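You operate a simulated robot arm through the tools that you are given. There is no shell and no other tool. Be economical: measure what you need, move in short steps, check, and stop when the job is done.

You run a simulated robot arm. Do the job below in one go: nothing can be reset, and whatever is moved stays where it is left.

## Task
The extractor and dehumidifier tripped the splitter: switch both off, park the plug marked Dehumidifier, reset, restart the other.
Fine: in that order; any free rack hole; splitter trip; dehumidifier to High or extractor to On. Other plugs and switches stay.

It is judged by the outcome, as a careful person would: the job done as asked, and still so three seconds after it is handed in. It fails if anything else is knocked over, pushed out of place, dropped, spilled or broken.

## Robot
A 7-joint arm with a two-finger parallel gripper on a trunk, on a base that drives. Base frame: it is fixed to the floor where the robot stands at the start and does not move with it; the origin is under the middle of the robot, x ahead of it, y to its left, z up. Units: cm, rad, N and s.
Its first joint turns from -2.897 to 2.897 rad. Places, roughly: black-band plug, white-band plug [-75, -250, 100]; dehumidifier dial [40, -50, 90]; extractor dial [50, 0, 80]; green-band plug [-50, -250, 100]; orange-band plug [-100, -225, 100]; red main switch [-160, -240, 110]; reel trip switch [-150, -240, 110]; splitter trip switch [-140, -240, 110]; tools trip switch [-150, -240, 110]; yellow-band plug [-75, -250, 100]. Payload 3.91 kg.
Tool frame: the origin (TCP) lies between the finger pads and is the grasp point; the fingertips stand 3 cm ahead of it; z points along the fingers, y is the line along which they close. The gripper opens to 11 cm. The fingers are 2 cm wide and 1 cm thick; the gripper's body (4.8 by 11.2 cm) begins 5.5 cm behind the TCP.
Orientation is that of the tool frame in the base frame, as a unit quaternion [w, x, y, z]. With the fingers straight down and closing along the base's y, the tool's x points along the base's -x, its y along +y and its z along -z.

## Interface
- The arm moves only by the tool move_arm. Its argument "rows" is one flat list of numbers, 7 for each row, row after row: the shift along the tool's x, y, z in units of 300 mm (1.0 is 300 mm), then the turn, a rotation vector about the tool's x, y, z in units of 90 degrees (1.0 is 90 degrees), then the finger opening in m, from 0 to 0.11. In form: [x, y, z, wx, wy, wz, claw, x, y, z, wx, wy, wz, claw, ...]. A call has 1 to 10 rows; each row is the pose to reach, as a shift and turn from the pose commanded when the call began, along the tool's axes at that moment. A call with a number of a shift or a turn outside -1 to 1 is refused whole. A row lasts 0.2 s, in which the tool goes at most 5 cm and 0.15 rad; a call with a longer step from one row to the next is refused whole, and so is a gripper value outside its range. A pose out of reach is approached as far as the arm can. The call stops where the force on the tool passes 40 N (or 10 N more than at its start, if that is more) or the arm is blocked; 0.2 s more then pass. Each finger travels about 15.3 cm/s and halts on what it meets, pressing with about 37 N; the grip force reading is that of the motor and also rises with nothing between the fingers. The clock runs only during rows and for 0.2 s after the last one: add rows that repeat a pose to give the fingers time. It gives the time, the measured TCP pose, the force on the tool (base axes), the opening and the grip force at its end, in the units of the frame above (readings bear some noise), with the torque about the TCP (base axes, N m) and any sound that the robot's microphone picked up.
- Cameras (640 x 400 px; columns grow to the right, rows downward): "scene" is now at [-1.49, 9.34, 154.67]; the picture's right is [-0.68, -0.73, 0.00], its down [-0.49, 0.45, -0.75] and it looks along [0.55, -0.51, -0.67] (base axes); focal length 267 px, centre (320, 200). "wrist" rides on the gripper at [7.7, 0.7, -11.4] in the tool frame; the picture's right is [-0.09, 1.00, 0.00], its down [-0.80, -0.07, -0.59] and it looks along [-0.59, -0.05, 0.80] (tool axes); focal length 270 px, centre (320, 200). There is no depth. A picture from a camera that has moved, and an enlarged one, comes with that camera's place and axes in the base frame and with its lens.
- capture(camera): a new picture of that camera. No time passes.
- slide_trunk(by): slides the trunk up (or, below 0, down) by that many cm; the arm and the scene camera ride with it, the base frame stays. It gives what a move gives, with no picture.
- steer(legs): drives the robot by 1 to 6 legs, each [ahead, turn to the left] in cm and rad, along the robot's own axes; the way and the turn of a leg run together, so that a leg with both is an arc; at most 150 cm and 3.142 rad a leg. The arm and the cameras ride along, it lands a little off, and it stops where it bumps. It gives what a move gives.
- head_to(pan, tilt): turns the head with the scene camera to pan (to the left, within 2.705 rad either way) and tilt (down, from -0.506 to 1.204), counted from straight ahead of the robot. It gives what a move gives.
- inspect(camera, box): a new picture of the part [left, top, right, bottom] of that camera's present view, enlarged. No time passes.
- sign_off(): hands the job in; it is judged then, once.

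Go step by step. Nothing tells you exact positions but the pictures and the camera data: compare them with the known pose of the tool, close in by small moves and look again before you grip or let go. The budget is 120 turns and 98 pictures, counting those below and the enlarged ones. Unless the task says otherwise, let go and move clear before handing in, and close with one line.

The tools are called after "Call:" as a command line: name --argument value ..., lists and objects as JSON in quotes. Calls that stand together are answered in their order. move_arm: Moves the arm, as the interface text tells. Its arguments: {"type":"object","properties":{"rows":{"type":"array","items":{"type":"number"}}},"required":["rows"]} The other tools are called the same way: slide_trunk (by) slides the trunk up or down; steer (legs) drives the base; head_to (pan, tilt) turns the head that bears the scene camera; capture (camera) takes a picture; inspect (camera, box) takes an enlarged picture of a part of a camera's view; sign_off () hands the job in.

At the start:

```text
time: 0.0
eef_pos: [37.7, -16.92, 118.28]
orientation: [0.0, 0.0, 1.0, 0.0]
force: [-0.8, 0.3, -0.7]
torque: [0.05, 0.0, 0.02]
finger_gap: 11.01
gripper_force: 0.1
trunk travel left (down, up): [-52.5, 8.5]
robot x, y, heading: [0.33, -0.24, 0.001]
head pan, tilt: [-0.749, 0.728]
```

scene: 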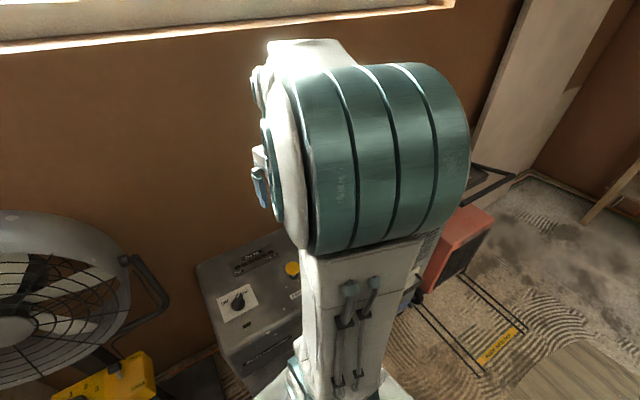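
wrist: 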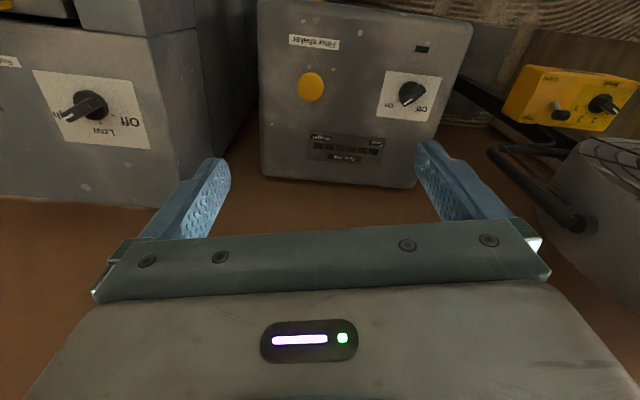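

I see the extractor (grey box with a filter shaker button) and the dehumidifier (dial with Off/Low/High) ahead. I'll look closer at both dials.

Call:
inspect --camera "wrist" --box '[240, 0, 640, 250]'

Call:
inspect --camera "wrist" --box '[0, 0, 240, 200]'

Call:
head_to --pan -1.2 --tilt 0.7

Call:
capture --camera "scene"

```text
1.60 times, centred on (440, 125) of wrist
camera zoom: at [29.91, -16.16, 129.74], right [0.09, 1.0, 0.0], down [0.8, -0.07, 0.59], along [0.59, -0.05, -0.8], focal length 432 px, centre (128, 320)
```

zoom: 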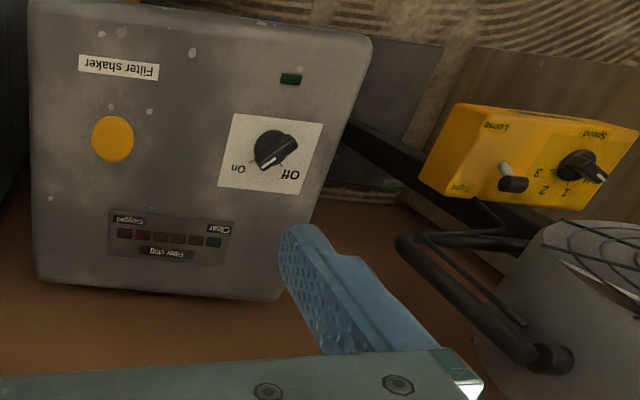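

```text
2.00 times, centred on (120, 100) of wrist
camera zoom: at [29.91, -16.16, 129.74], right [0.09, 1.0, 0.0], down [0.8, -0.07, 0.59], along [0.59, -0.05, -0.8], focal length 541 px, centre (720, 400)
```

zoom: 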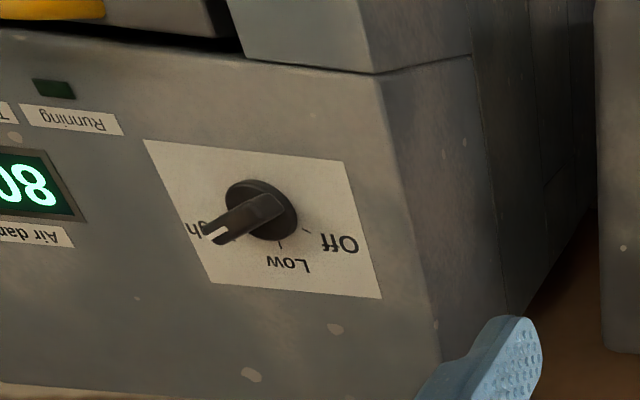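

```text
time: 0.9
eef_pos: [37.57, -16.82, 118.26]
orientation: [0.0, -0.001, 1.0, -0.002]
force: [-0.3, 0.4, -0.1]
torque: [-0.01, 0.02, 0.01]
finger_gap: 11.01
gripper_force: 0.1
trunk travel left (down, up): [-52.5, 8.5]
robot x, y, heading: [0.17, 0.02, 0.003]
head pan, tilt: [-1.201, 0.7]
```

```text
93 pictures are left
camera scene: at [-4.55, 7.14, 154.91], right [-0.93, -0.36, 0.0], down [-0.23, 0.6, -0.76], along [0.28, -0.71, -0.64], focal length 267 px, centre (320, 200)
```

scene: 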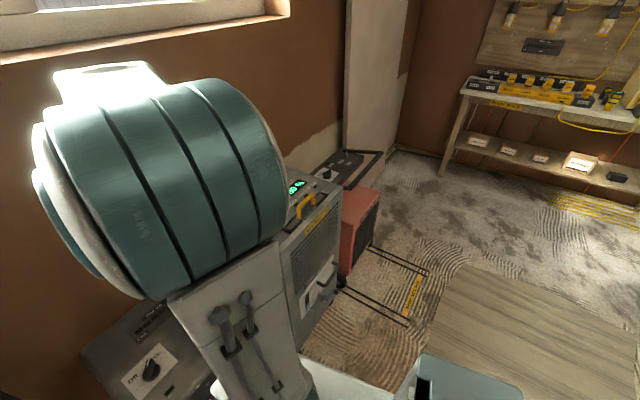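

The "Filter shaker" box is the extractor, with its dial near (45,-1,80). The dehumidifier dial is near (39,-51,90). I'll move above the extractor dial for a closer look.

Call:
move_arm --rows '[-0.04, 0.088, 0.1, 0, 0, 0, 0.08, -0.08, 0.176, 0.2, 0, 0, 0, 0.06, -0.12, 0.264, 0.3, 0, 0, 0, 0.05, -0.16, 0.352, 0.4, 0, 0, 0, 0.05, -0.2, 0.44, 0.5, 0, 0, 0, 0.05, -0.243, 0.527, 0.55, 0, 0, 0, 0.05]'

Call:
capture --camera "wrist"

Call:
capture --camera "scene"

```text
time: 2.3
eef_pos: [44.91, -1.01, 102.2]
orientation: [0.0, 0.0, 1.0, 0.0]
force: [-0.1, 0.2, -0.2]
torque: [-0.04, 0.0, -0.02]
finger_gap: 5.01
gripper_force: 0.2
trunk travel left (down, up): [-52.5, 8.5]
robot x, y, heading: [0.13, 0.19, 0.003]
head pan, tilt: [-1.201, 0.7]
```

```text
92 pictures are left
camera wrist: at [37.27, -0.32, 113.46], right [0.09, 1.0, 0.0], down [0.8, -0.07, 0.59], along [0.59, -0.05, -0.8], focal length 270 px, centre (320, 200)
```

wrist: 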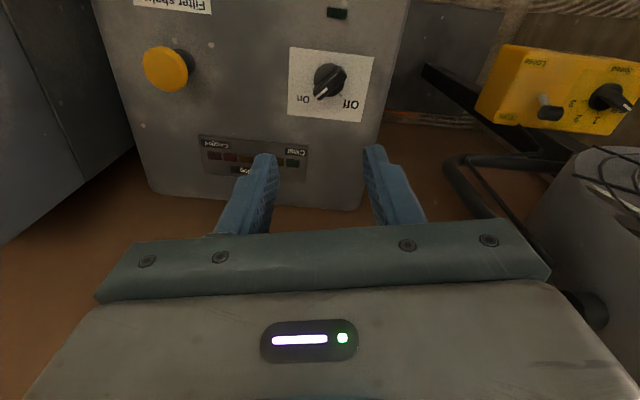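

```text
91 pictures are left
camera scene: at [-4.51, 7.17, 154.91], right [-0.93, -0.36, 0.0], down [-0.23, 0.6, -0.77], along [0.28, -0.71, -0.64], focal length 267 px, centre (320, 200)
```

scene: 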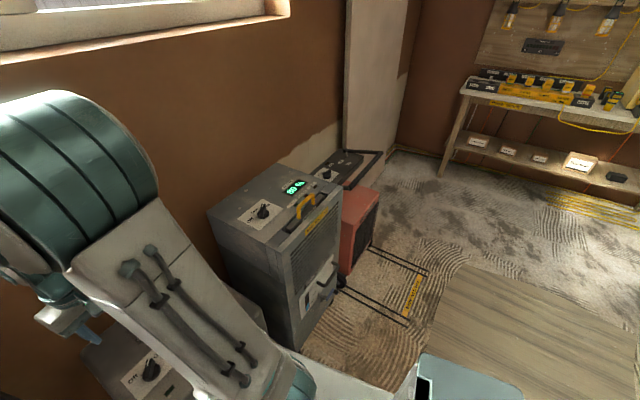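

Call:
inspect --camera "wrist" --box '[260, 20, 400, 130]'

Call:
inspect --camera "scene" --box '[200, 140, 400, 300]'

Call:
inspect --camera "scene" --box '[60, 320, 220, 400]'

```text
3.64 times, centred on (330, 75) of wrist
camera zoom: at [37.27, -0.32, 113.46], right [0.09, 1.0, 0.0], down [0.8, -0.07, 0.59], along [0.59, -0.05, -0.8], focal length 983 px, centre (284, 654)
```

zoom: 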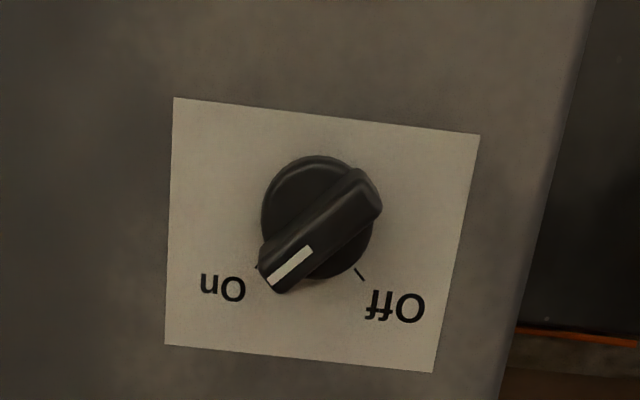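

```text
2.50 times, centred on (300, 220) of scene
camera zoom: at [-4.51, 7.17, 154.91], right [-0.93, -0.36, 0.0], down [-0.23, 0.6, -0.77], along [0.28, -0.71, -0.64], focal length 668 px, centre (370, 150)
```

zoom: 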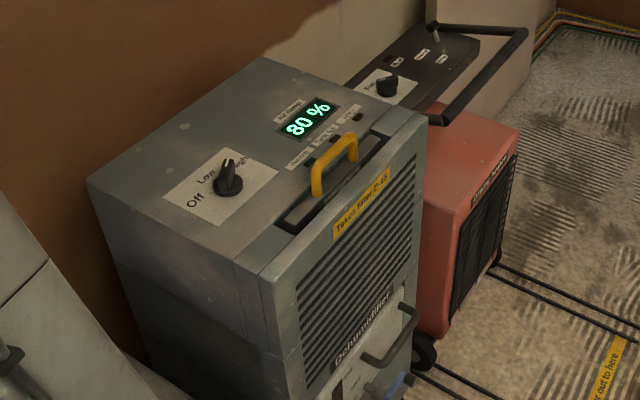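

```text
4.00 times, centred on (140, 360) of scene
camera zoom: at [-4.51, 7.17, 154.91], right [-0.93, -0.36, 0.0], down [-0.23, 0.6, -0.77], along [0.28, -0.71, -0.64], focal length 1070 px, centre (1040, -440)
```

zoom: 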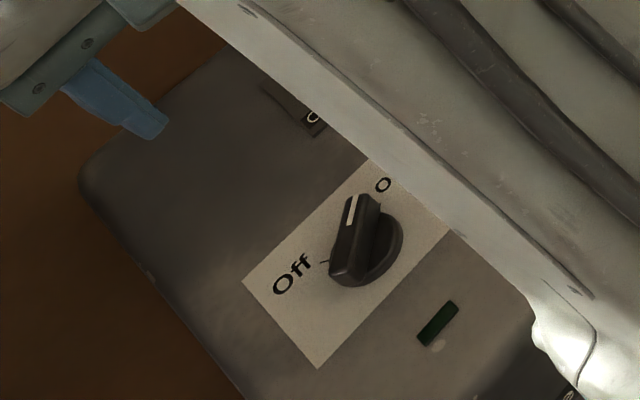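

The extractor is On, with its knob bar at about (45.8,0.2,76.5) pointing about -56°. Off is about 90° counter-clockwise from there. I'll align the fingers across the bar and come down.

Call:
move_arm --rows '[-0.005, 0.007, 0.06, 0, 0, 0.09, 0.05, -0.01, 0.013, 0.12, 0, 0, 0.18, 0.05, -0.015, 0.02, 0.18, 0, 0, 0.27, 0.05, -0.02, 0.027, 0.24, 0, 0, 0.36, 0.05, -0.025, 0.033, 0.3, 0, 0, 0.45, 0.05, -0.03, 0.04, 0.36, 0, 0, 0.54, 0.05, -0.03, 0.04, 0.407, 0, 0, 0.62, 0.05, -0.03, 0.04, 0.56, 0, 0, 0.62, 0.05, -0.03, 0.04, 0.68, 0, 0, 0.62, 0.05]'

Call:
capture --camera "wrist"

Call:
inspect --camera "scene" --box '[60, 270, 260, 400]'

```text
time: 4.3
eef_pos: [45.82, 0.04, 81.54]
orientation: [0.0, 0.469, 0.883, 0.0]
force: [-0.3, -1.4, 1.0]
torque: [-0.01, 0.0, 0.03]
finger_gap: 5.02
gripper_force: 0.1
trunk travel left (down, up): [-52.5, 8.5]
robot x, y, heading: [0.22, -0.22, -0.004]
head pan, tilt: [-1.201, 0.7]
```

```text
87 pictures are left
camera wrist: at [42.11, 6.73, 92.92], right [0.87, 0.49, 0.0], down [0.39, -0.7, 0.59], along [0.29, -0.52, -0.8], focal length 270 px, centre (320, 200)
```

wrist: 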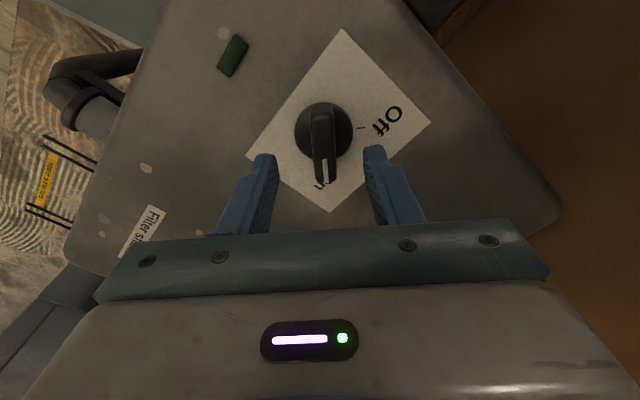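

```text
3.08 times, centred on (160, 335) of scene
camera zoom: at [-4.49, 7.14, 154.92], right [-0.93, -0.36, 0.0], down [-0.23, 0.6, -0.76], along [0.28, -0.71, -0.64], focal length 823 px, centre (812, -215)
```

zoom: 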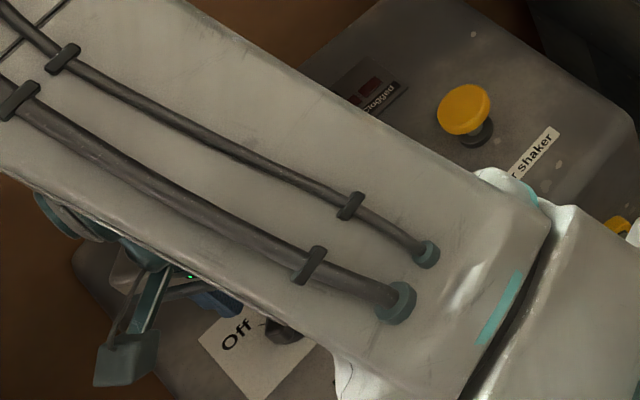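

The fingers straddle the bar well. I'll come down gently to about 78.2 and close.

Call:
move_arm --rows '[0, 0, 0.06, 0, 0, 0, 0.05, 0, 0, 0.11, 0, 0, 0, 0.05, 0, 0, 0.11, 0, 0, 0, 0.03, 0, 0, 0.11, 0, 0, 0, 0.0, 0, 0, 0.11, 0, 0, 0, 0.0]'

Call:
capture --camera "wrist"

```text
time: 5.5
eef_pos: [46.12, 0.06, 78.03]
orientation: [0.0, 0.467, 0.884, -0.001]
force: [4.9, 2.8, -1.9]
torque: [-0.14, -0.23, -0.04]
finger_gap: 1.45
gripper_force: 45.0
trunk travel left (down, up): [-52.5, 8.5]
robot x, y, heading: [0.08, -0.24, -0.005]
head pan, tilt: [-1.201, 0.7]
```

```text
85 pictures are left
camera wrist: at [42.27, 6.9, 89.54], right [0.87, 0.49, 0.0], down [0.39, -0.7, 0.59], along [0.29, -0.52, -0.8], focal length 270 px, centre (320, 200)
```

wrist: 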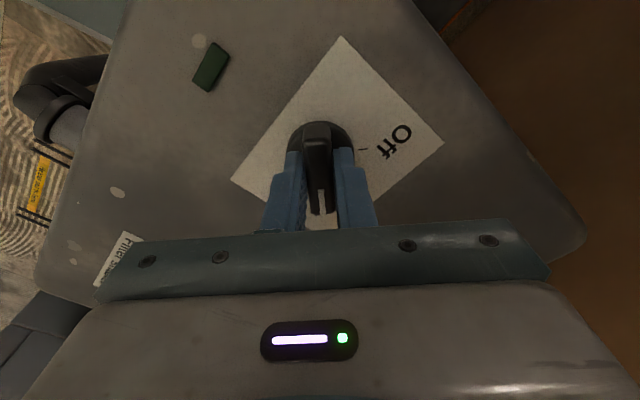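

Gripped at 1.45 cm. I'll turn it counter-clockwise toward Off.

Call:
move_arm --rows '[0, 0, 0, 0, 0, -0.09, 0, 0, 0, 0, 0, 0, -0.18, 0, 0, 0, 0, 0, 0, -0.27, 0, 0, 0, 0, 0, 0, -0.36, 0, 0, 0, 0, 0, 0, -0.45, 0, 0, 0, 0, 0, 0, -0.54, 0, 0, 0, 0, 0, 0, -0.63, 0, 0, 0, 0, 0, 0, -0.72, 0, 0, 0, 0, 0, 0, -0.81, 0, 0, 0, 0, 0, 0, -0.9, 0]'

Call:
capture --camera "wrist"

```text
time: 7.7
eef_pos: [45.96, 0.1, 78.21]
orientation: [0.002, -0.219, 0.976, 0.001]
force: [20.3, -1.6, 8.4]
torque: [0.67, -1.53, 0.04]
finger_gap: 1.52
gripper_force: 45.3
trunk travel left (down, up): [-52.5, 8.5]
robot x, y, heading: [0.05, 0.22, -0.004]
head pan, tilt: [-1.201, 0.7]
```

```text
84 pictures are left
camera wrist: at [38.75, -2.55, 89.52], right [-0.35, 0.94, 0.0], down [0.75, 0.28, 0.6], along [0.56, 0.21, -0.8], focal length 270 px, centre (320, 200)
```

wrist: 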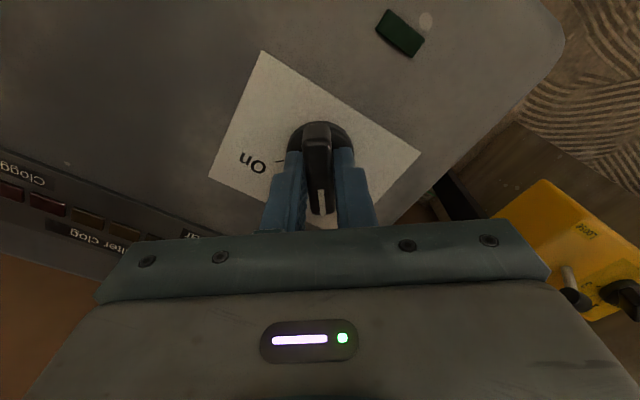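

It has turned about 80°. I'll go a bit further, then release and lift.

Call:
move_arm --rows '[0, 0, 0, 0, 0, -0.09, 0, 0, 0, 0, 0, 0, -0.12, 0]'

Call:
move_arm --rows '[0, 0, 0, 0, 0, 0, 0.03, 0, 0, 0, 0, 0, 0, 0.05, 0, 0, -0.1, 0, 0, 0, 0.05, 0, 0, -0.25, 0, 0, 0, 0.05, 0, 0, -0.4, 0, 0, 0, 0.05, 0, 0, -0.5, 0, 0, 0, 0.05]'

Call:
inspect --camera "wrist" --box '[200, 0, 440, 160]'

```text
time: 8.3
eef_pos: [45.92, 0.13, 78.08]
orientation: [0.002, -0.309, 0.951, 0.0]
force: [23.3, 0.2, 12.2]
torque: [0.27, -0.67, -1.06]
finger_gap: 1.51
gripper_force: 44.6
trunk travel left (down, up): [-52.5, 8.5]
robot x, y, heading: [0.03, 0.27, -0.003]
head pan, tilt: [-1.201, 0.7]
```

```text
time: 9.7
eef_pos: [45.66, 0.13, 92.98]
orientation: [0.0, -0.309, 0.951, 0.0]
force: [-0.9, 0.0, -0.4]
torque: [0.03, -0.02, -0.01]
finger_gap: 5.0
gripper_force: 0.2
trunk travel left (down, up): [-52.5, 8.5]
robot x, y, heading: [0.03, -0.18, -0.002]
head pan, tilt: [-1.201, 0.7]
```

```text
2.50 times, centred on (320, 80) of wrist
camera zoom: at [39.19, -3.9, 104.46], right [-0.52, 0.86, 0.0], down [0.69, 0.41, 0.59], along [0.51, 0.31, -0.8], focal length 676 px, centre (320, 500)
```

zoom: 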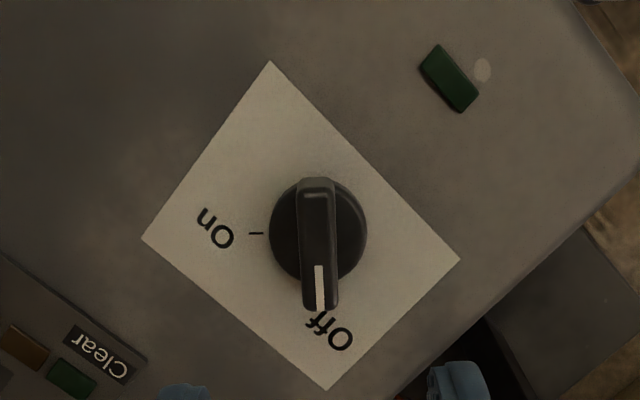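

The extractor is now Off. I'll raise the arm and move over the dehumidifier dial.

Call:
move_arm --rows '[0, 0, -0.14, 0, 0, 0.09, 0.05, 0, 0, -0.28, 0, 0, 0.18, 0.05, 0, 0, -0.42, 0, 0, 0.27, 0.05, 0, 0, -0.56, 0, 0, 0.36, 0.05, 0, 0, -0.66, 0, 0, 0.4, 0.05]'

Call:
move_arm --rows '[0.02, -0.15, 0, 0, 0, 0, 0.05, 0.04, -0.3, 0, 0, 0, 0, 0.05, 0.07, -0.45, 0, 0, 0, 0, 0.05, 0.1, -0.6, 0, 0, 0, 0, 0.05, 0.13, -0.75, 0, 0, 0, 0, 0.05, 0.17, -0.9, 0, 0, 0, 0, 0.05, 0.2, -1.0, 0, 0, 0, 0, 0.05]'

Call:
move_arm --rows '[0, -0.12, 0, 0, 0, 0, 0.05, 0, -0.25, 0, 0, 0, 0, 0.05, 0.03, -0.4, 0, 0, 0, 0, 0.05, 0.03, -0.5, 0, 0, 0, 0, 0.05, 0.03, -0.6, 0, 0, 0, 0, 0.05]'

Call:
capture --camera "wrist"

```text
time: 10.9
eef_pos: [45.7, 0.37, 112.99]
orientation: [-0.001, 0.002, 1.0, -0.001]
force: [0.4, 0.0, 0.5]
torque: [0.02, 0.02, -0.01]
finger_gap: 5.01
gripper_force: 0.1
trunk travel left (down, up): [-52.5, 8.5]
robot x, y, heading: [-0.34, -0.05, 0.002]
head pan, tilt: [-1.201, 0.7]
```

```text
time: 12.5
eef_pos: [39.81, -29.85, 112.92]
orientation: [0.0, 0.0, 1.0, 0.0]
force: [0.3, -0.5, 0.4]
torque: [-0.01, 0.02, -0.02]
finger_gap: 4.98
gripper_force: 0.0
trunk travel left (down, up): [-52.5, 8.5]
robot x, y, heading: [0.06, -0.28, 0.001]
head pan, tilt: [-1.201, 0.7]
```

```text
time: 13.7
eef_pos: [39.02, -47.8, 112.8]
orientation: [0.0, 0.0, 1.0, 0.001]
force: [-0.2, 0.4, -0.4]
torque: [0.03, 0.02, 0.04]
finger_gap: 5.03
gripper_force: 0.1
trunk travel left (down, up): [-52.5, 8.5]
robot x, y, heading: [-0.26, -0.07, -0.001]
head pan, tilt: [-1.201, 0.7]
```

```text
82 pictures are left
camera wrist: at [31.33, -47.14, 124.24], right [0.09, 1.0, 0.0], down [0.8, -0.07, 0.59], along [0.59, -0.05, -0.8], focal length 270 px, centre (320, 200)
```

wrist: 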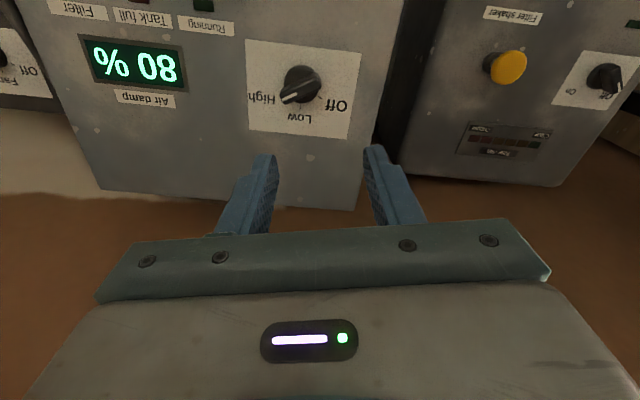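

Call:
inspect --camera "wrist" --box '[236, 30, 376, 140]'

```text
3.64 times, centred on (306, 85) of wrist
camera zoom: at [31.33, -47.14, 124.24], right [0.09, 1.0, 0.0], down [0.8, -0.07, 0.59], along [0.59, -0.05, -0.8], focal length 983 px, centre (371, 618)
```

zoom: 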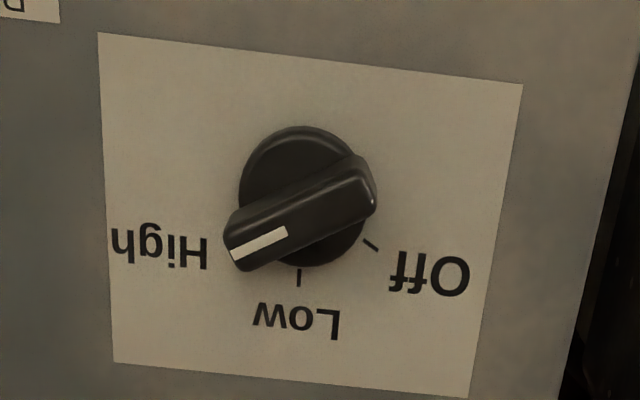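

The dehumidifier bar centre is at about (39.1,-49.9,92), pointing High at -74°. Off is at +46°. I'll align the fingers and come down above it.

Call:
move_arm --rows '[0, -0.01, 0.05, 0, 0, 0.09, 0.05, 0, -0.02, 0.1, 0, 0, 0.18, 0.05, 0, -0.03, 0.15, 0, 0, 0.27, 0.05, 0, -0.04, 0.2, 0, 0, 0.36, 0.05, 0, -0.05, 0.25, 0, 0, 0.45, 0.05, 0, -0.06, 0.3, 0, 0, 0.54, 0.05, -0.003, -0.07, 0.35, 0, 0, 0.63, 0.05, -0.003, -0.07, 0.4, 0, 0, 0.72, 0.05, -0.003, -0.07, 0.46, 0, 0, 0.81, 0.05, -0.003, -0.07, 0.52, 0, 0, 0.822, 0.05]'

Call:
capture --camera "wrist"

```text
time: 15.9
eef_pos: [38.9, -49.77, 97.39]
orientation: [0.0, 0.602, 0.798, 0.0]
force: [0.5, 0.0, -0.8]
torque: [-0.02, 0.0, -0.02]
finger_gap: 4.99
gripper_force: 0.1
trunk travel left (down, up): [-52.5, 8.5]
robot x, y, heading: [-0.06, -0.18, 0.002]
head pan, tilt: [-1.201, 0.7]
```

```text
80 pictures are left
camera wrist: at [37.53, -42.2, 108.82], right [0.98, 0.19, 0.0], down [0.15, -0.79, 0.59], along [0.11, -0.58, -0.8], focal length 270 px, centre (320, 200)
```

wrist: 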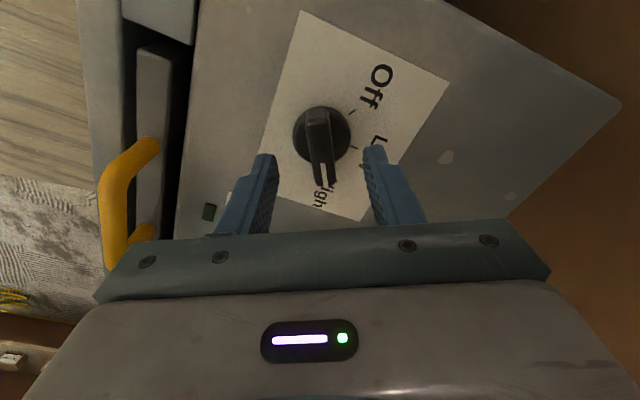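

Aligned. I'll come down and grip.

Call:
move_arm --rows '[0, 0, 0.06, 0, 0, 0, 0.05, 0, 0, 0.118, 0, 0, 0, 0.05, 0, 0, 0.118, 0, 0, 0, 0.03, 0, 0, 0.118, 0, 0, 0, 0.0, 0, 0, 0.118, 0, 0, 0, 0.0]'

Call:
capture --camera "wrist"

```text
time: 17.1
eef_pos: [39.1, -49.77, 94.04]
orientation: [0.002, 0.601, 0.799, 0.0]
force: [5.6, -0.8, 14.3]
torque: [0.92, -0.12, -0.04]
finger_gap: 4.15
gripper_force: 44.7
trunk travel left (down, up): [-52.5, 8.5]
robot x, y, heading: [-0.09, 0.6, 0.003]
head pan, tilt: [-1.201, 0.7]
```

```text
79 pictures are left
camera wrist: at [37.57, -42.17, 105.44], right [0.98, 0.19, 0.0], down [0.15, -0.79, 0.6], along [0.12, -0.58, -0.8], focal length 270 px, centre (320, 200)
```

wrist: 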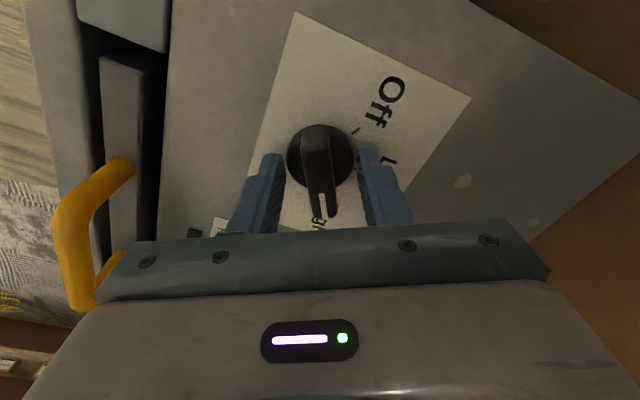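

The fingers closed on the round base. I'll open, rise 0.8 cm and close again.

Call:
move_arm --rows '[0, 0, 0, 0, 0, 0, 0.05, 0, 0, -0.012, 0, 0, 0, 0.05, 0, 0, -0.025, 0, 0, 0, 0.04, 0, 0, -0.025, 0, 0, 0, 0.0, 0, 0, -0.025, 0, 0, 0, 0.0, 0, 0, -0.025, 0, 0, 0, 0.0]'

Call:
capture --camera "wrist"

```text
time: 18.5
eef_pos: [39.09, -49.88, 94.6]
orientation: [0.001, 0.601, 0.799, 0.001]
force: [3.5, -1.2, -1.9]
torque: [-0.56, -0.28, 0.8]
finger_gap: 1.53
gripper_force: 45.1
trunk travel left (down, up): [-52.5, 8.5]
robot x, y, heading: [-0.24, 0.19, 0.005]
head pan, tilt: [-1.201, 0.7]
```

```text
78 pictures are left
camera wrist: at [37.6, -42.26, 106.03], right [0.98, 0.19, 0.0], down [0.15, -0.79, 0.59], along [0.11, -0.58, -0.8], focal length 270 px, centre (320, 200)
```

wrist: 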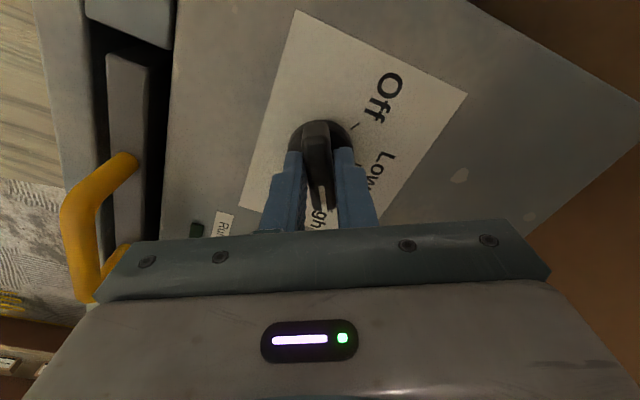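

Now the bar is gripped. I'll turn counter-clockwise.

Call:
move_arm --rows '[0, 0, 0, 0, 0, -0.09, 0, 0, 0, 0, 0, 0, -0.18, 0, 0, 0, 0, 0, 0, -0.27, 0, 0, 0, 0, 0, 0, -0.36, 0, 0, 0, 0, 0, 0, -0.45, 0, 0, 0, 0, 0, 0, -0.54, 0, 0, 0, 0, 0, 0, -0.63, 0, 0, 0, 0, 0, 0, -0.72, 0, 0, 0, 0, 0, 0, -0.81, 0, 0, 0, 0, 0, 0, -0.9, 0]'

Call:
capture --camera "wrist"

```text
time: 20.7
eef_pos: [38.97, -49.97, 94.7]
orientation: [0.001, -0.062, 0.998, -0.001]
force: [3.8, -3.9, 13.9]
torque: [0.12, -0.85, -0.02]
finger_gap: 1.48
gripper_force: 45.0
trunk travel left (down, up): [-52.5, 8.5]
robot x, y, heading: [-0.02, 0.18, -0.002]
head pan, tilt: [-1.201, 0.7]
```

```text
77 pictures are left
camera wrist: at [31.24, -50.24, 106.02], right [-0.04, 1.0, 0.0], down [0.8, 0.03, 0.6], along [0.6, 0.02, -0.8], focal length 270 px, centre (320, 200)
```

wrist: 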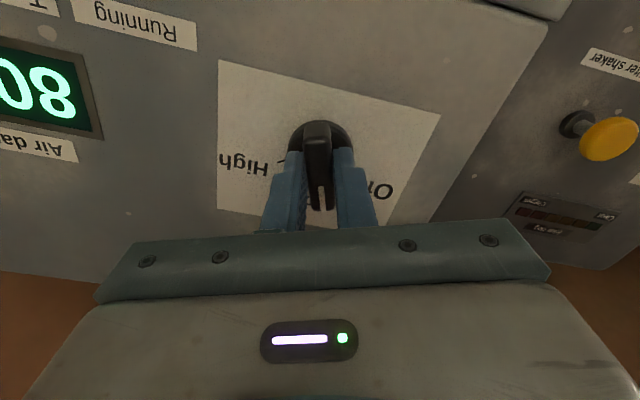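

Call:
move_arm --rows '[0, 0, 0, 0, 0, -0.09, 0, 0, 0, 0, 0, 0, -0.18, 0, 0, 0, 0, 0, 0, -0.27, 0, 0, 0, 0, 0, 0, -0.36, 0, 0, 0, 0, 0, 0, -0.45, 0, 0, 0, 0, 0, 0, -0.45, 0]'

Call:
move_arm --rows '[0, 0, 0, 0, 0, 0, 0.03, 0, 0, 0, 0, 0, 0, 0.05, 0, 0, -0.1, 0, 0, 0, 0.05, 0, 0, -0.25, 0, 0, 0, 0.05, 0, 0, -0.4, 0, 0, 0, 0.05, 0, 0, -0.5, 0, 0, 0, 0.05]'

Call:
inspect --camera "wrist" --box '[200, 0, 440, 160]'

```text
time: 22.1
eef_pos: [38.9, -50.0, 94.57]
orientation: [0.0, -0.404, 0.915, 0.0]
force: [6.2, -12.4, 20.5]
torque: [0.32, -0.3, 0.02]
finger_gap: 1.48
gripper_force: 44.8
trunk travel left (down, up): [-52.5, 8.5]
robot x, y, heading: [0.15, -0.35, 0.003]
head pan, tilt: [-1.201, 0.7]
```

```text
time: 23.5
eef_pos: [39.06, -49.84, 109.5]
orientation: [0.001, -0.403, 0.915, 0.0]
force: [0.0, 0.5, -1.0]
torque: [0.0, 0.02, -0.03]
finger_gap: 4.99
gripper_force: 0.0
trunk travel left (down, up): [-52.5, 8.5]
robot x, y, heading: [-0.07, 0.48, -0.003]
head pan, tilt: [-1.201, 0.7]
```

```text
2.50 times, centred on (320, 80) of wrist
camera zoom: at [33.35, -55.1, 120.86], right [-0.68, 0.74, 0.0], down [0.59, 0.54, 0.59], along [0.44, 0.4, -0.8], focal length 676 px, centre (320, 500)
```

zoom: 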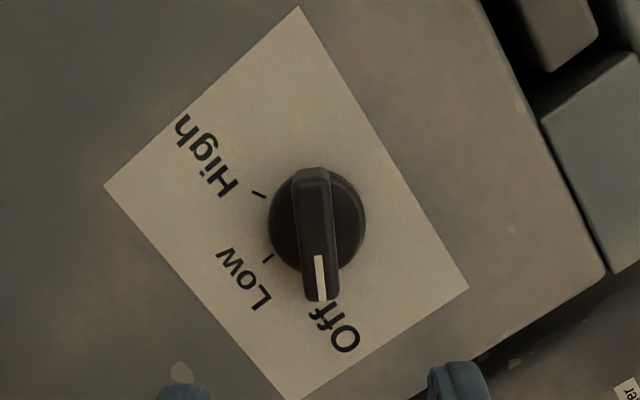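

Both are Off. Now I'll bring the arm back to its starting pose and look toward the bench.

Call:
move_arm --rows '[0, 0, -0.05, 0, 0, 0.09, 0.03, 0, 0, -0.1, 0, 0, 0.18, 0.03, 0, 0, -0.15, 0, 0, 0.27, 0.03, 0, 0, -0.2, 0, 0, 0.36, 0.03, 0, 0, -0.25, 0, 0, 0.45, 0.03, 0, 0, -0.3, 0, 0, 0.53, 0.03]'

Call:
move_arm --rows '[0, 0.15, 0, 0, 0, 0, 0.03, 0, 0.3, 0, 0, 0, 0, 0.03, 0, 0.45, 0, 0, 0, 0, 0.03, 0, 0.6, 0, 0, 0, 0, 0.03, 0, 0.75, 0, 0, 0, 0, 0.03, 0, 0.9, 0, 0, 0, 0, 0.03, 0, 1.0, 0, 0, 0, 0, 0.03]'

Call:
head_to --pan -1.97 --tilt 0.45

Call:
capture --camera "scene"

Call:
inspect --camera "scene" --box '[160, 60, 400, 210]'

```text
time: 24.9
eef_pos: [38.96, -49.95, 118.58]
orientation: [0.001, 0.003, 1.0, 0.0]
force: [-0.4, 1.2, -0.2]
torque: [0.0, -0.03, 0.0]
finger_gap: 3.0
gripper_force: 0.1
trunk travel left (down, up): [-52.5, 8.5]
robot x, y, heading: [-0.2, -0.26, -0.001]
head pan, tilt: [-1.201, 0.7]
```

```text
time: 26.5
eef_pos: [39.06, -19.78, 118.59]
orientation: [0.0, 0.002, 1.0, 0.001]
force: [-0.2, 0.1, -0.3]
torque: [-0.02, -0.04, -0.04]
finger_gap: 3.02
gripper_force: 0.0
trunk travel left (down, up): [-52.5, 8.5]
robot x, y, heading: [-0.05, 0.01, 0.0]
head pan, tilt: [-1.201, 0.7]
```

```text
time: 27.6
eef_pos: [39.18, -20.06, 118.48]
orientation: [0.0, 0.001, 1.0, 0.0]
force: [-0.6, 0.6, -0.6]
torque: [0.02, -0.02, 0.04]
finger_gap: 3.01
gripper_force: 0.1
trunk travel left (down, up): [-52.5, 8.5]
robot x, y, heading: [-0.16, 0.22, 0.002]
head pan, tilt: [-1.97, 0.45]
```

```text
75 pictures are left
camera scene: at [-11.2, 6.57, 157.13], right [-0.92, 0.39, 0.0], down [0.17, 0.4, -0.9], along [-0.35, -0.83, -0.44], focal length 267 px, centre (320, 200)
```

scene: 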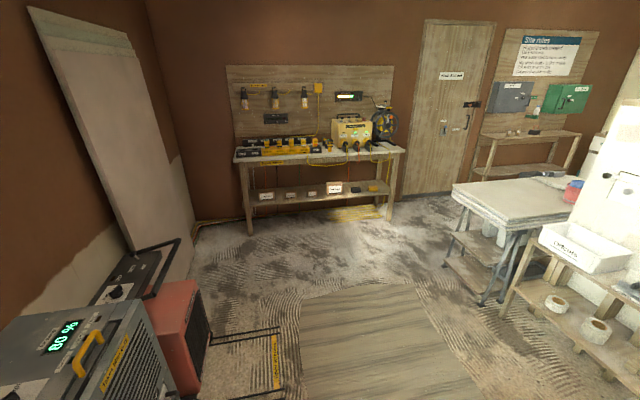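

```text
2.67 times, centred on (280, 135) of scene
camera zoom: at [-11.2, 6.57, 157.13], right [-0.92, 0.39, 0.0], down [0.17, 0.4, -0.9], along [-0.35, -0.83, -0.44], focal length 713 px, centre (427, 373)
```

zoom: 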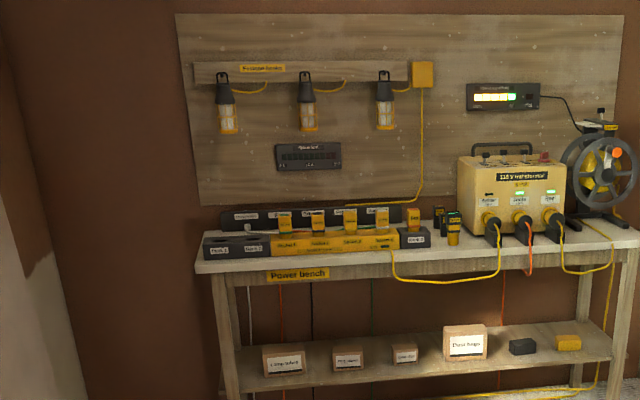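

The bench is across the room, turned about 11°. I'll check the floor along the route first.

Call:
head_to --pan -1.95 --tilt 1.0

Call:
capture --camera "scene"

```text
time: 28.6
eef_pos: [39.15, -19.98, 118.62]
orientation: [0.0, 0.002, 1.0, 0.001]
force: [-0.6, 0.0, -0.5]
torque: [-0.04, -0.05, 0.03]
finger_gap: 3.01
gripper_force: 0.2
trunk travel left (down, up): [-52.5, 8.5]
robot x, y, heading: [0.21, -0.23, -0.004]
head pan, tilt: [-1.95, 1.0]
```

```text
73 pictures are left
camera scene: at [-10.21, 8.57, 152.58], right [-0.93, 0.37, 0.0], down [0.31, 0.78, -0.54], along [-0.2, -0.5, -0.84], focal length 267 px, centre (320, 200)
```

scene: 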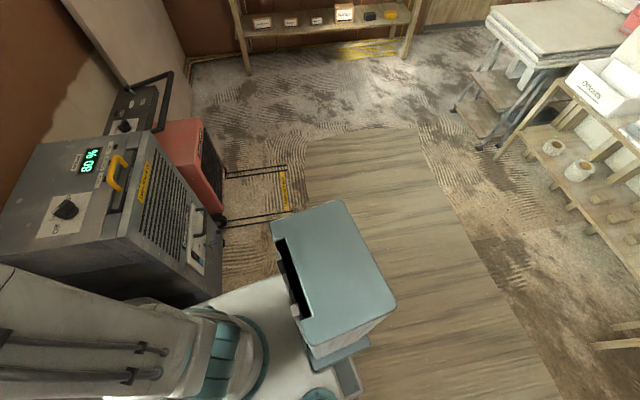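

The robot stands on flat planking and the way is clear. I'll back off, turn to face the bench and approach part of the way.

Call:
steer --legs '[[-30, 0], [0, -1.78], [110, 0]]'

Call:
head_to --pan 0.0 --tilt 0.7

Call:
capture --camera "scene"

```text
time: 40.3
eef_pos: [-84.96, -143.22, 118.62]
orientation: [0.0, 0.786, 0.618, -0.001]
force: [0.3, 0.0, 0.1]
torque: [0.01, -0.02, -0.02]
finger_gap: 2.99
gripper_force: 0.0
trunk travel left (down, up): [-52.5, 8.5]
robot x, y, heading: [-56.5, -109.89, -1.801]
head pan, tilt: [-1.95, 1.0]
```

```text
time: 42.2
eef_pos: [-84.86, -143.13, 118.57]
orientation: [0.0, 0.786, 0.619, 0.0]
force: [0.1, -0.3, -1.0]
torque: [-0.01, 0.02, 0.04]
finger_gap: 3.0
gripper_force: 0.1
trunk travel left (down, up): [-52.5, 8.5]
robot x, y, heading: [-56.33, -109.63, -1.807]
head pan, tilt: [0.0, 0.7]
```

```text
72 pictures are left
camera scene: at [-42.09, -113.91, 154.91], right [-0.97, 0.23, 0.0], down [0.15, 0.63, -0.76], along [-0.18, -0.74, -0.64], focal length 267 px, centre (320, 200)
```

scene: 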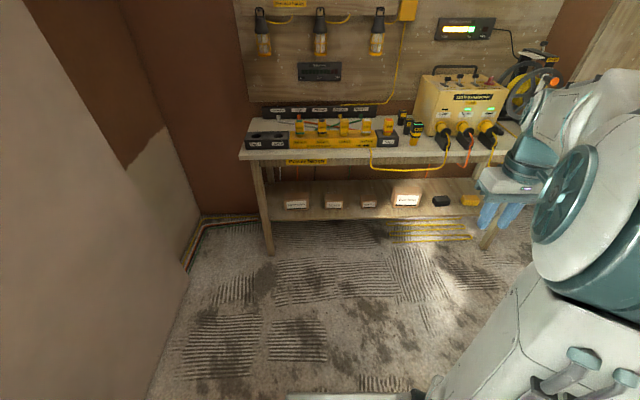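

Call:
inspect --camera "scene" --box '[230, 90, 450, 220]'

Call:
inspect --camera "scene" --box '[380, 50, 580, 170]'

```text
2.91 times, centred on (340, 155) of scene
camera zoom: at [-42.09, -113.91, 154.91], right [-0.97, 0.23, 0.0], down [0.15, 0.63, -0.76], along [-0.18, -0.74, -0.64], focal length 778 px, centre (262, 331)
```

zoom: 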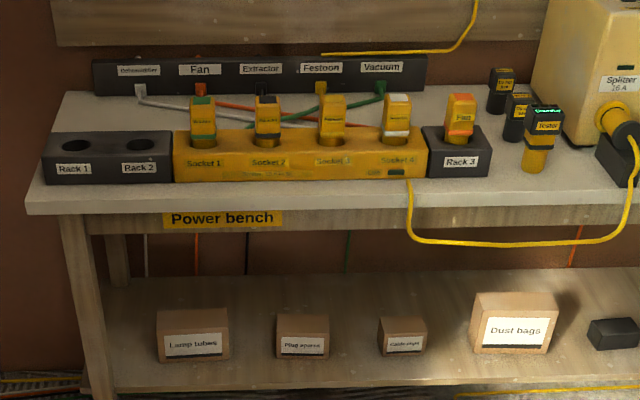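

```text
3.20 times, centred on (480, 110) of scene
camera zoom: at [-42.09, -113.91, 154.91], right [-0.97, 0.23, 0.0], down [0.15, 0.63, -0.76], along [-0.18, -0.74, -0.64], focal length 856 px, centre (-192, 488)
```

zoom: 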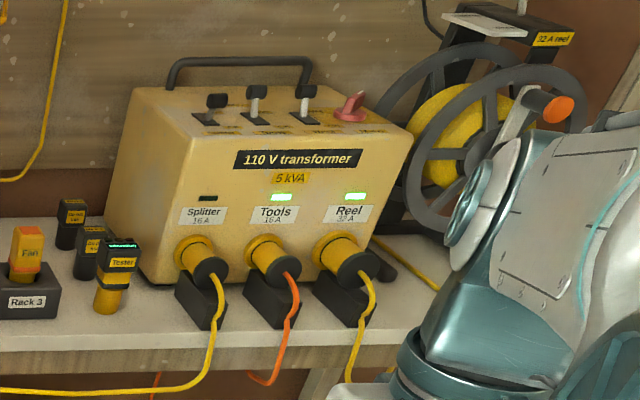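

The Dehumidifier cord looks white and seems to lead to the white-banded plug in Socket 4. Racks 1 and 2 are free. I'll drive closer to read the plug labels.

Call:
steer --legs '[[68, 0.03]]'

Call:
capture --camera "scene"

Call:
capture --camera "wrist"

```text
time: 46.0
eef_pos: [-97.3, -210.02, 118.53]
orientation: [0.0, 0.77, 0.637, 0.0]
force: [0.5, 0.0, -0.5]
torque: [0.02, 0.02, 0.03]
finger_gap: 2.96
gripper_force: 0.0
trunk travel left (down, up): [-52.5, 8.5]
robot x, y, heading: [-70.55, -175.25, -1.752]
head pan, tilt: [0.0, 0.7]
```

```text
69 pictures are left
camera scene: at [-55.85, -178.83, 154.91], right [-0.98, 0.18, 0.0], down [0.12, 0.63, -0.76], along [-0.14, -0.75, -0.64], focal length 267 px, centre (320, 200)
```

scene: 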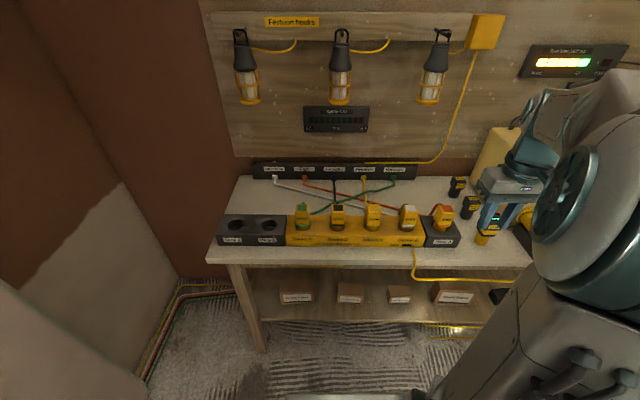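

```text
68 pictures are left
camera wrist: at [-95.12, -202.61, 129.97], right [0.96, -0.27, 0.0], down [-0.22, -0.77, 0.59], along [-0.16, -0.57, -0.8], focal length 270 px, centre (320, 200)
```

wrist: 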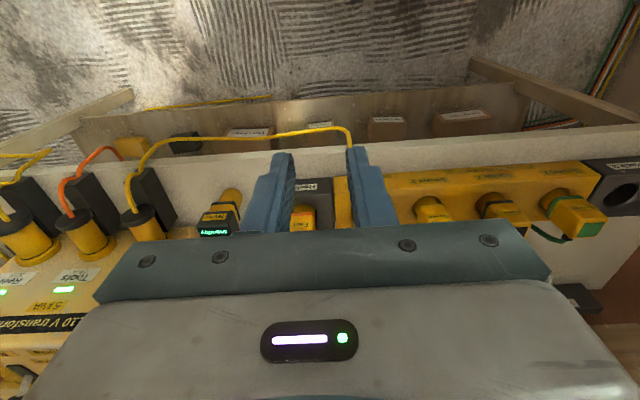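

Call:
inspect --camera "scene" --box '[200, 150, 340, 250]'

Call:
inspect --camera "scene" --box '[330, 150, 470, 250]'

Call:
inspect --camera "scene" --box '[360, 195, 450, 245]'

```text
4.00 times, centred on (270, 200) of scene
camera zoom: at [-55.85, -178.83, 154.91], right [-0.98, 0.18, 0.0], down [0.12, 0.63, -0.76], along [-0.14, -0.75, -0.64], focal length 1070 px, centre (520, 200)
```

zoom: 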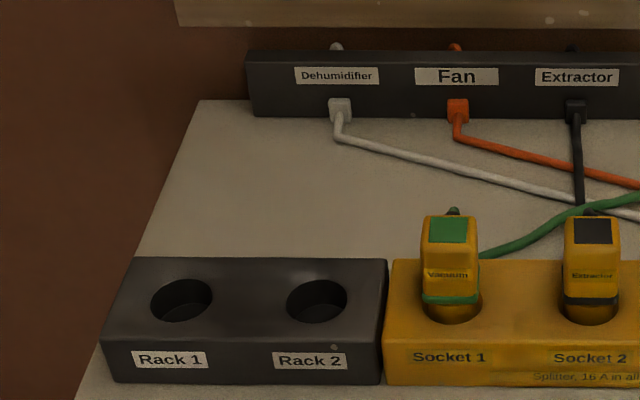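

```text
4.00 times, centred on (400, 200) of scene
camera zoom: at [-55.85, -178.83, 154.91], right [-0.98, 0.18, 0.0], down [0.12, 0.63, -0.76], along [-0.14, -0.75, -0.64], focal length 1070 px, centre (0, 200)
```

zoom: 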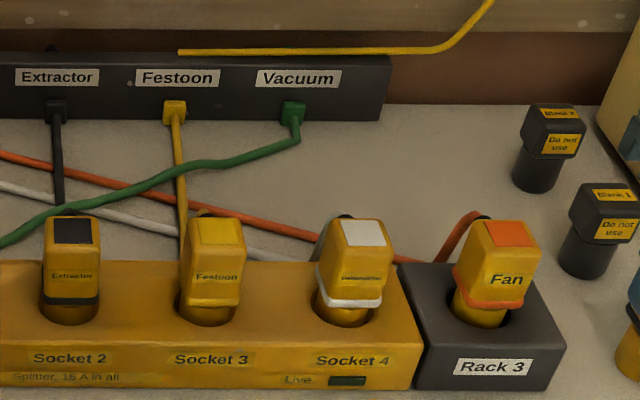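

```text
7.11 times, centred on (405, 220) of scene
camera zoom: at [-55.85, -178.83, 154.91], right [-0.98, 0.18, 0.0], down [0.12, 0.63, -0.76], along [-0.14, -0.75, -0.64], focal length 1902 px, centre (-284, 58)
```

zoom: 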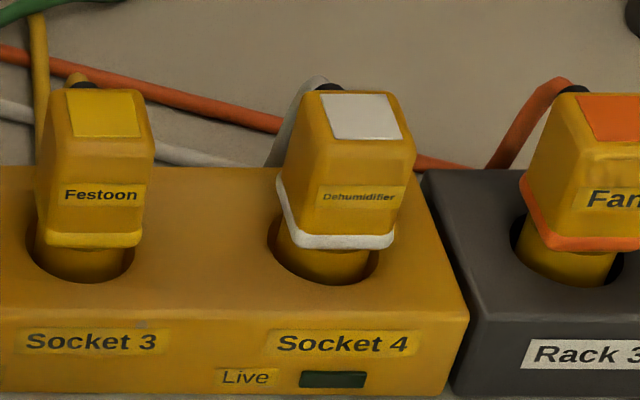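

The white-banded plug in Socket 4 reads "Dehumidifier", with its top near (-95.4,-235.4,99). I'll bring the tool above it.

Call:
move_arm --rows '[-0.12, 0.03, 0.0, 0, 0, 0, 0.06, -0.24, 0.06, 0.0, 0, 0, 0, 0.06, -0.36, 0.1, 0.0, 0, 0, 0, 0.06, -0.48, 0.13, 0.0, 0, 0, 0, 0.06, -0.6, 0.17, 0.05, 0, 0, 0, 0.06, -0.72, 0.2, 0.12, 0, 0, 0, 0.06, -0.817, 0.213, 0.2, 0, 0, 0, 0.06]'

Call:
capture --camera "wrist"

Call:
capture --camera "scene"

```text
time: 47.5
eef_pos: [-95.44, -235.57, 112.57]
orientation: [0.0, 0.771, 0.637, 0.001]
force: [-0.3, 0.1, 0.0]
torque: [0.0, 0.0, -0.03]
finger_gap: 5.97
gripper_force: 0.1
trunk travel left (down, up): [-52.5, 8.5]
robot x, y, heading: [-70.63, -175.05, -1.753]
head pan, tilt: [0.0, 0.7]
```

```text
64 pictures are left
camera wrist: at [-93.36, -228.05, 123.99], right [0.96, -0.27, 0.0], down [-0.22, -0.77, 0.59], along [-0.16, -0.57, -0.8], focal length 270 px, centre (320, 200)
```

wrist: 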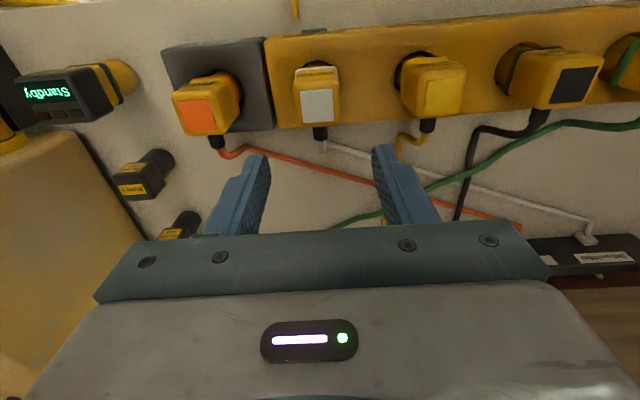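

```text
63 pictures are left
camera scene: at [-55.86, -178.89, 154.91], right [-0.98, 0.18, 0.0], down [0.12, 0.63, -0.76], along [-0.14, -0.75, -0.64], focal length 267 px, centre (320, 200)
```

scene: 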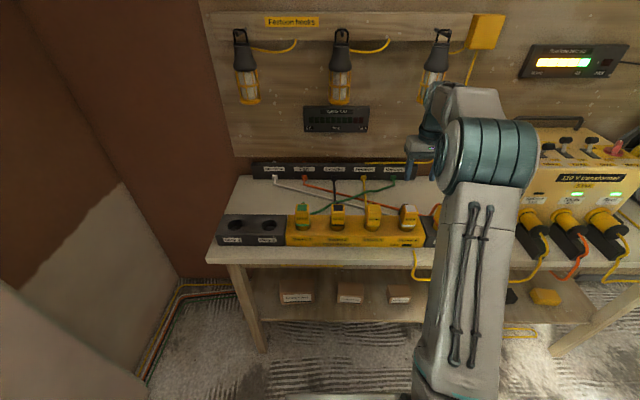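

The tool axis falls right on the white plug's top. I'll correct 3° of yaw, descend partway and check.

Call:
move_arm --rows '[0, 0, 0.12, 0, 0, -0.035, 0.06, 0, 0, 0.24, 0, 0, -0.035, 0.06, 0, 0, 0.35, 0, 0, -0.035, 0.06]'

Call:
capture --camera "wrist"

```text
time: 48.4
eef_pos: [-95.53, -235.04, 101.82]
orientation: [-0.001, 0.753, 0.658, -0.001]
force: [0.3, -0.7, 0.6]
torque: [0.02, 0.01, -0.02]
finger_gap: 5.99
gripper_force: 0.0
trunk travel left (down, up): [-52.5, 8.5]
robot x, y, heading: [-70.47, -175.19, -1.755]
head pan, tilt: [0.0, 0.7]
```

```text
62 pictures are left
camera wrist: at [-93.83, -227.53, 113.29], right [0.98, -0.22, 0.0], down [-0.18, -0.78, 0.59], along [-0.13, -0.58, -0.8], focal length 270 px, centre (320, 200)
```

wrist: 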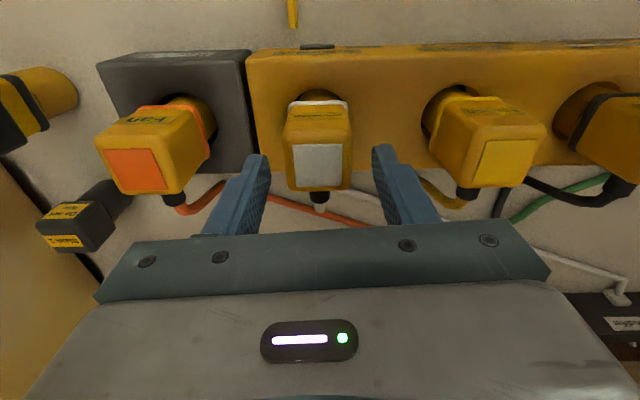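

Well centred. I'll descend and grip the head.

Call:
move_arm --rows '[0, 0, 0.08, 0, 0, 0, 0.06, 0, 0, 0.155, 0, 0, 0, 0.06, 0, 0, 0.155, 0, 0, 0, 0.03, 0, 0, 0.155, 0, 0, 0, 0.0, 0, 0, 0.155, 0, 0, 0, 0.0]'

Call:
capture --camera "wrist"

Call:
inspect --camera "scene" --box '[340, 160, 480, 260]'

```text
time: 49.5
eef_pos: [-95.75, -235.23, 97.26]
orientation: [0.001, 0.753, 0.658, -0.001]
force: [-1.0, 0.8, 1.4]
torque: [0.04, 0.07, -0.06]
finger_gap: 4.37
gripper_force: 36.7
trunk travel left (down, up): [-52.5, 8.5]
robot x, y, heading: [-70.42, -175.18, -1.758]
head pan, tilt: [0.0, 0.7]
```

```text
61 pictures are left
camera wrist: at [-93.95, -227.62, 108.68], right [0.98, -0.22, 0.0], down [-0.18, -0.78, 0.59], along [-0.13, -0.58, -0.8], focal length 270 px, centre (320, 200)
```

wrist: 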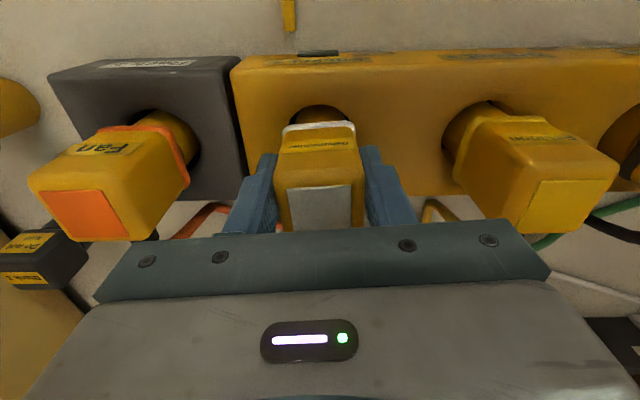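

```text
4.00 times, centred on (410, 210) of scene
camera zoom: at [-55.85, -178.8, 154.91], right [-0.98, 0.18, 0.0], down [0.12, 0.63, -0.76], along [-0.14, -0.75, -0.64], focal length 1070 px, centre (-40, 160)
```

zoom: 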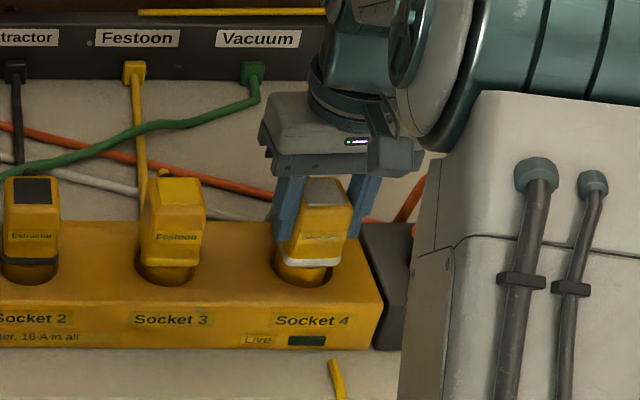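

Gripped. I'll lift straight up slowly.

Call:
move_arm --rows '[0, 0, -0.03, 0, 0, 0, 0, 0, 0, -0.08, 0, 0, 0, 0, 0, 0, -0.14, 0, 0, 0, 0, 0, 0, -0.22, 0, 0, 0, 0]'

Call:
inspect --camera "scene" --box '[320, 110, 480, 260]'

```text
time: 50.5
eef_pos: [-95.78, -235.29, 103.73]
orientation: [0.0, 0.753, 0.659, 0.0]
force: [-0.3, -0.4, -2.5]
torque: [-0.02, -0.01, -0.01]
finger_gap: 4.35
gripper_force: 37.1
trunk travel left (down, up): [-52.5, 8.5]
robot x, y, heading: [-70.37, -175.14, -1.759]
head pan, tilt: [0.0, 0.7]
```

```text
2.67 times, centred on (400, 185) of scene
camera zoom: at [-55.84, -178.8, 154.91], right [-0.98, 0.18, 0.0], down [0.12, 0.63, -0.76], along [-0.14, -0.75, -0.64], focal length 713 px, centre (107, 240)
```

zoom: 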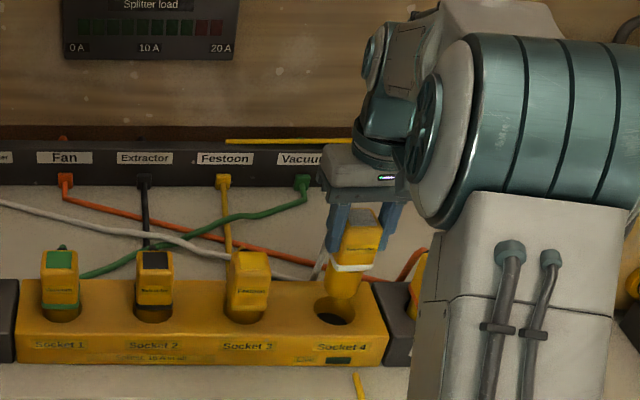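

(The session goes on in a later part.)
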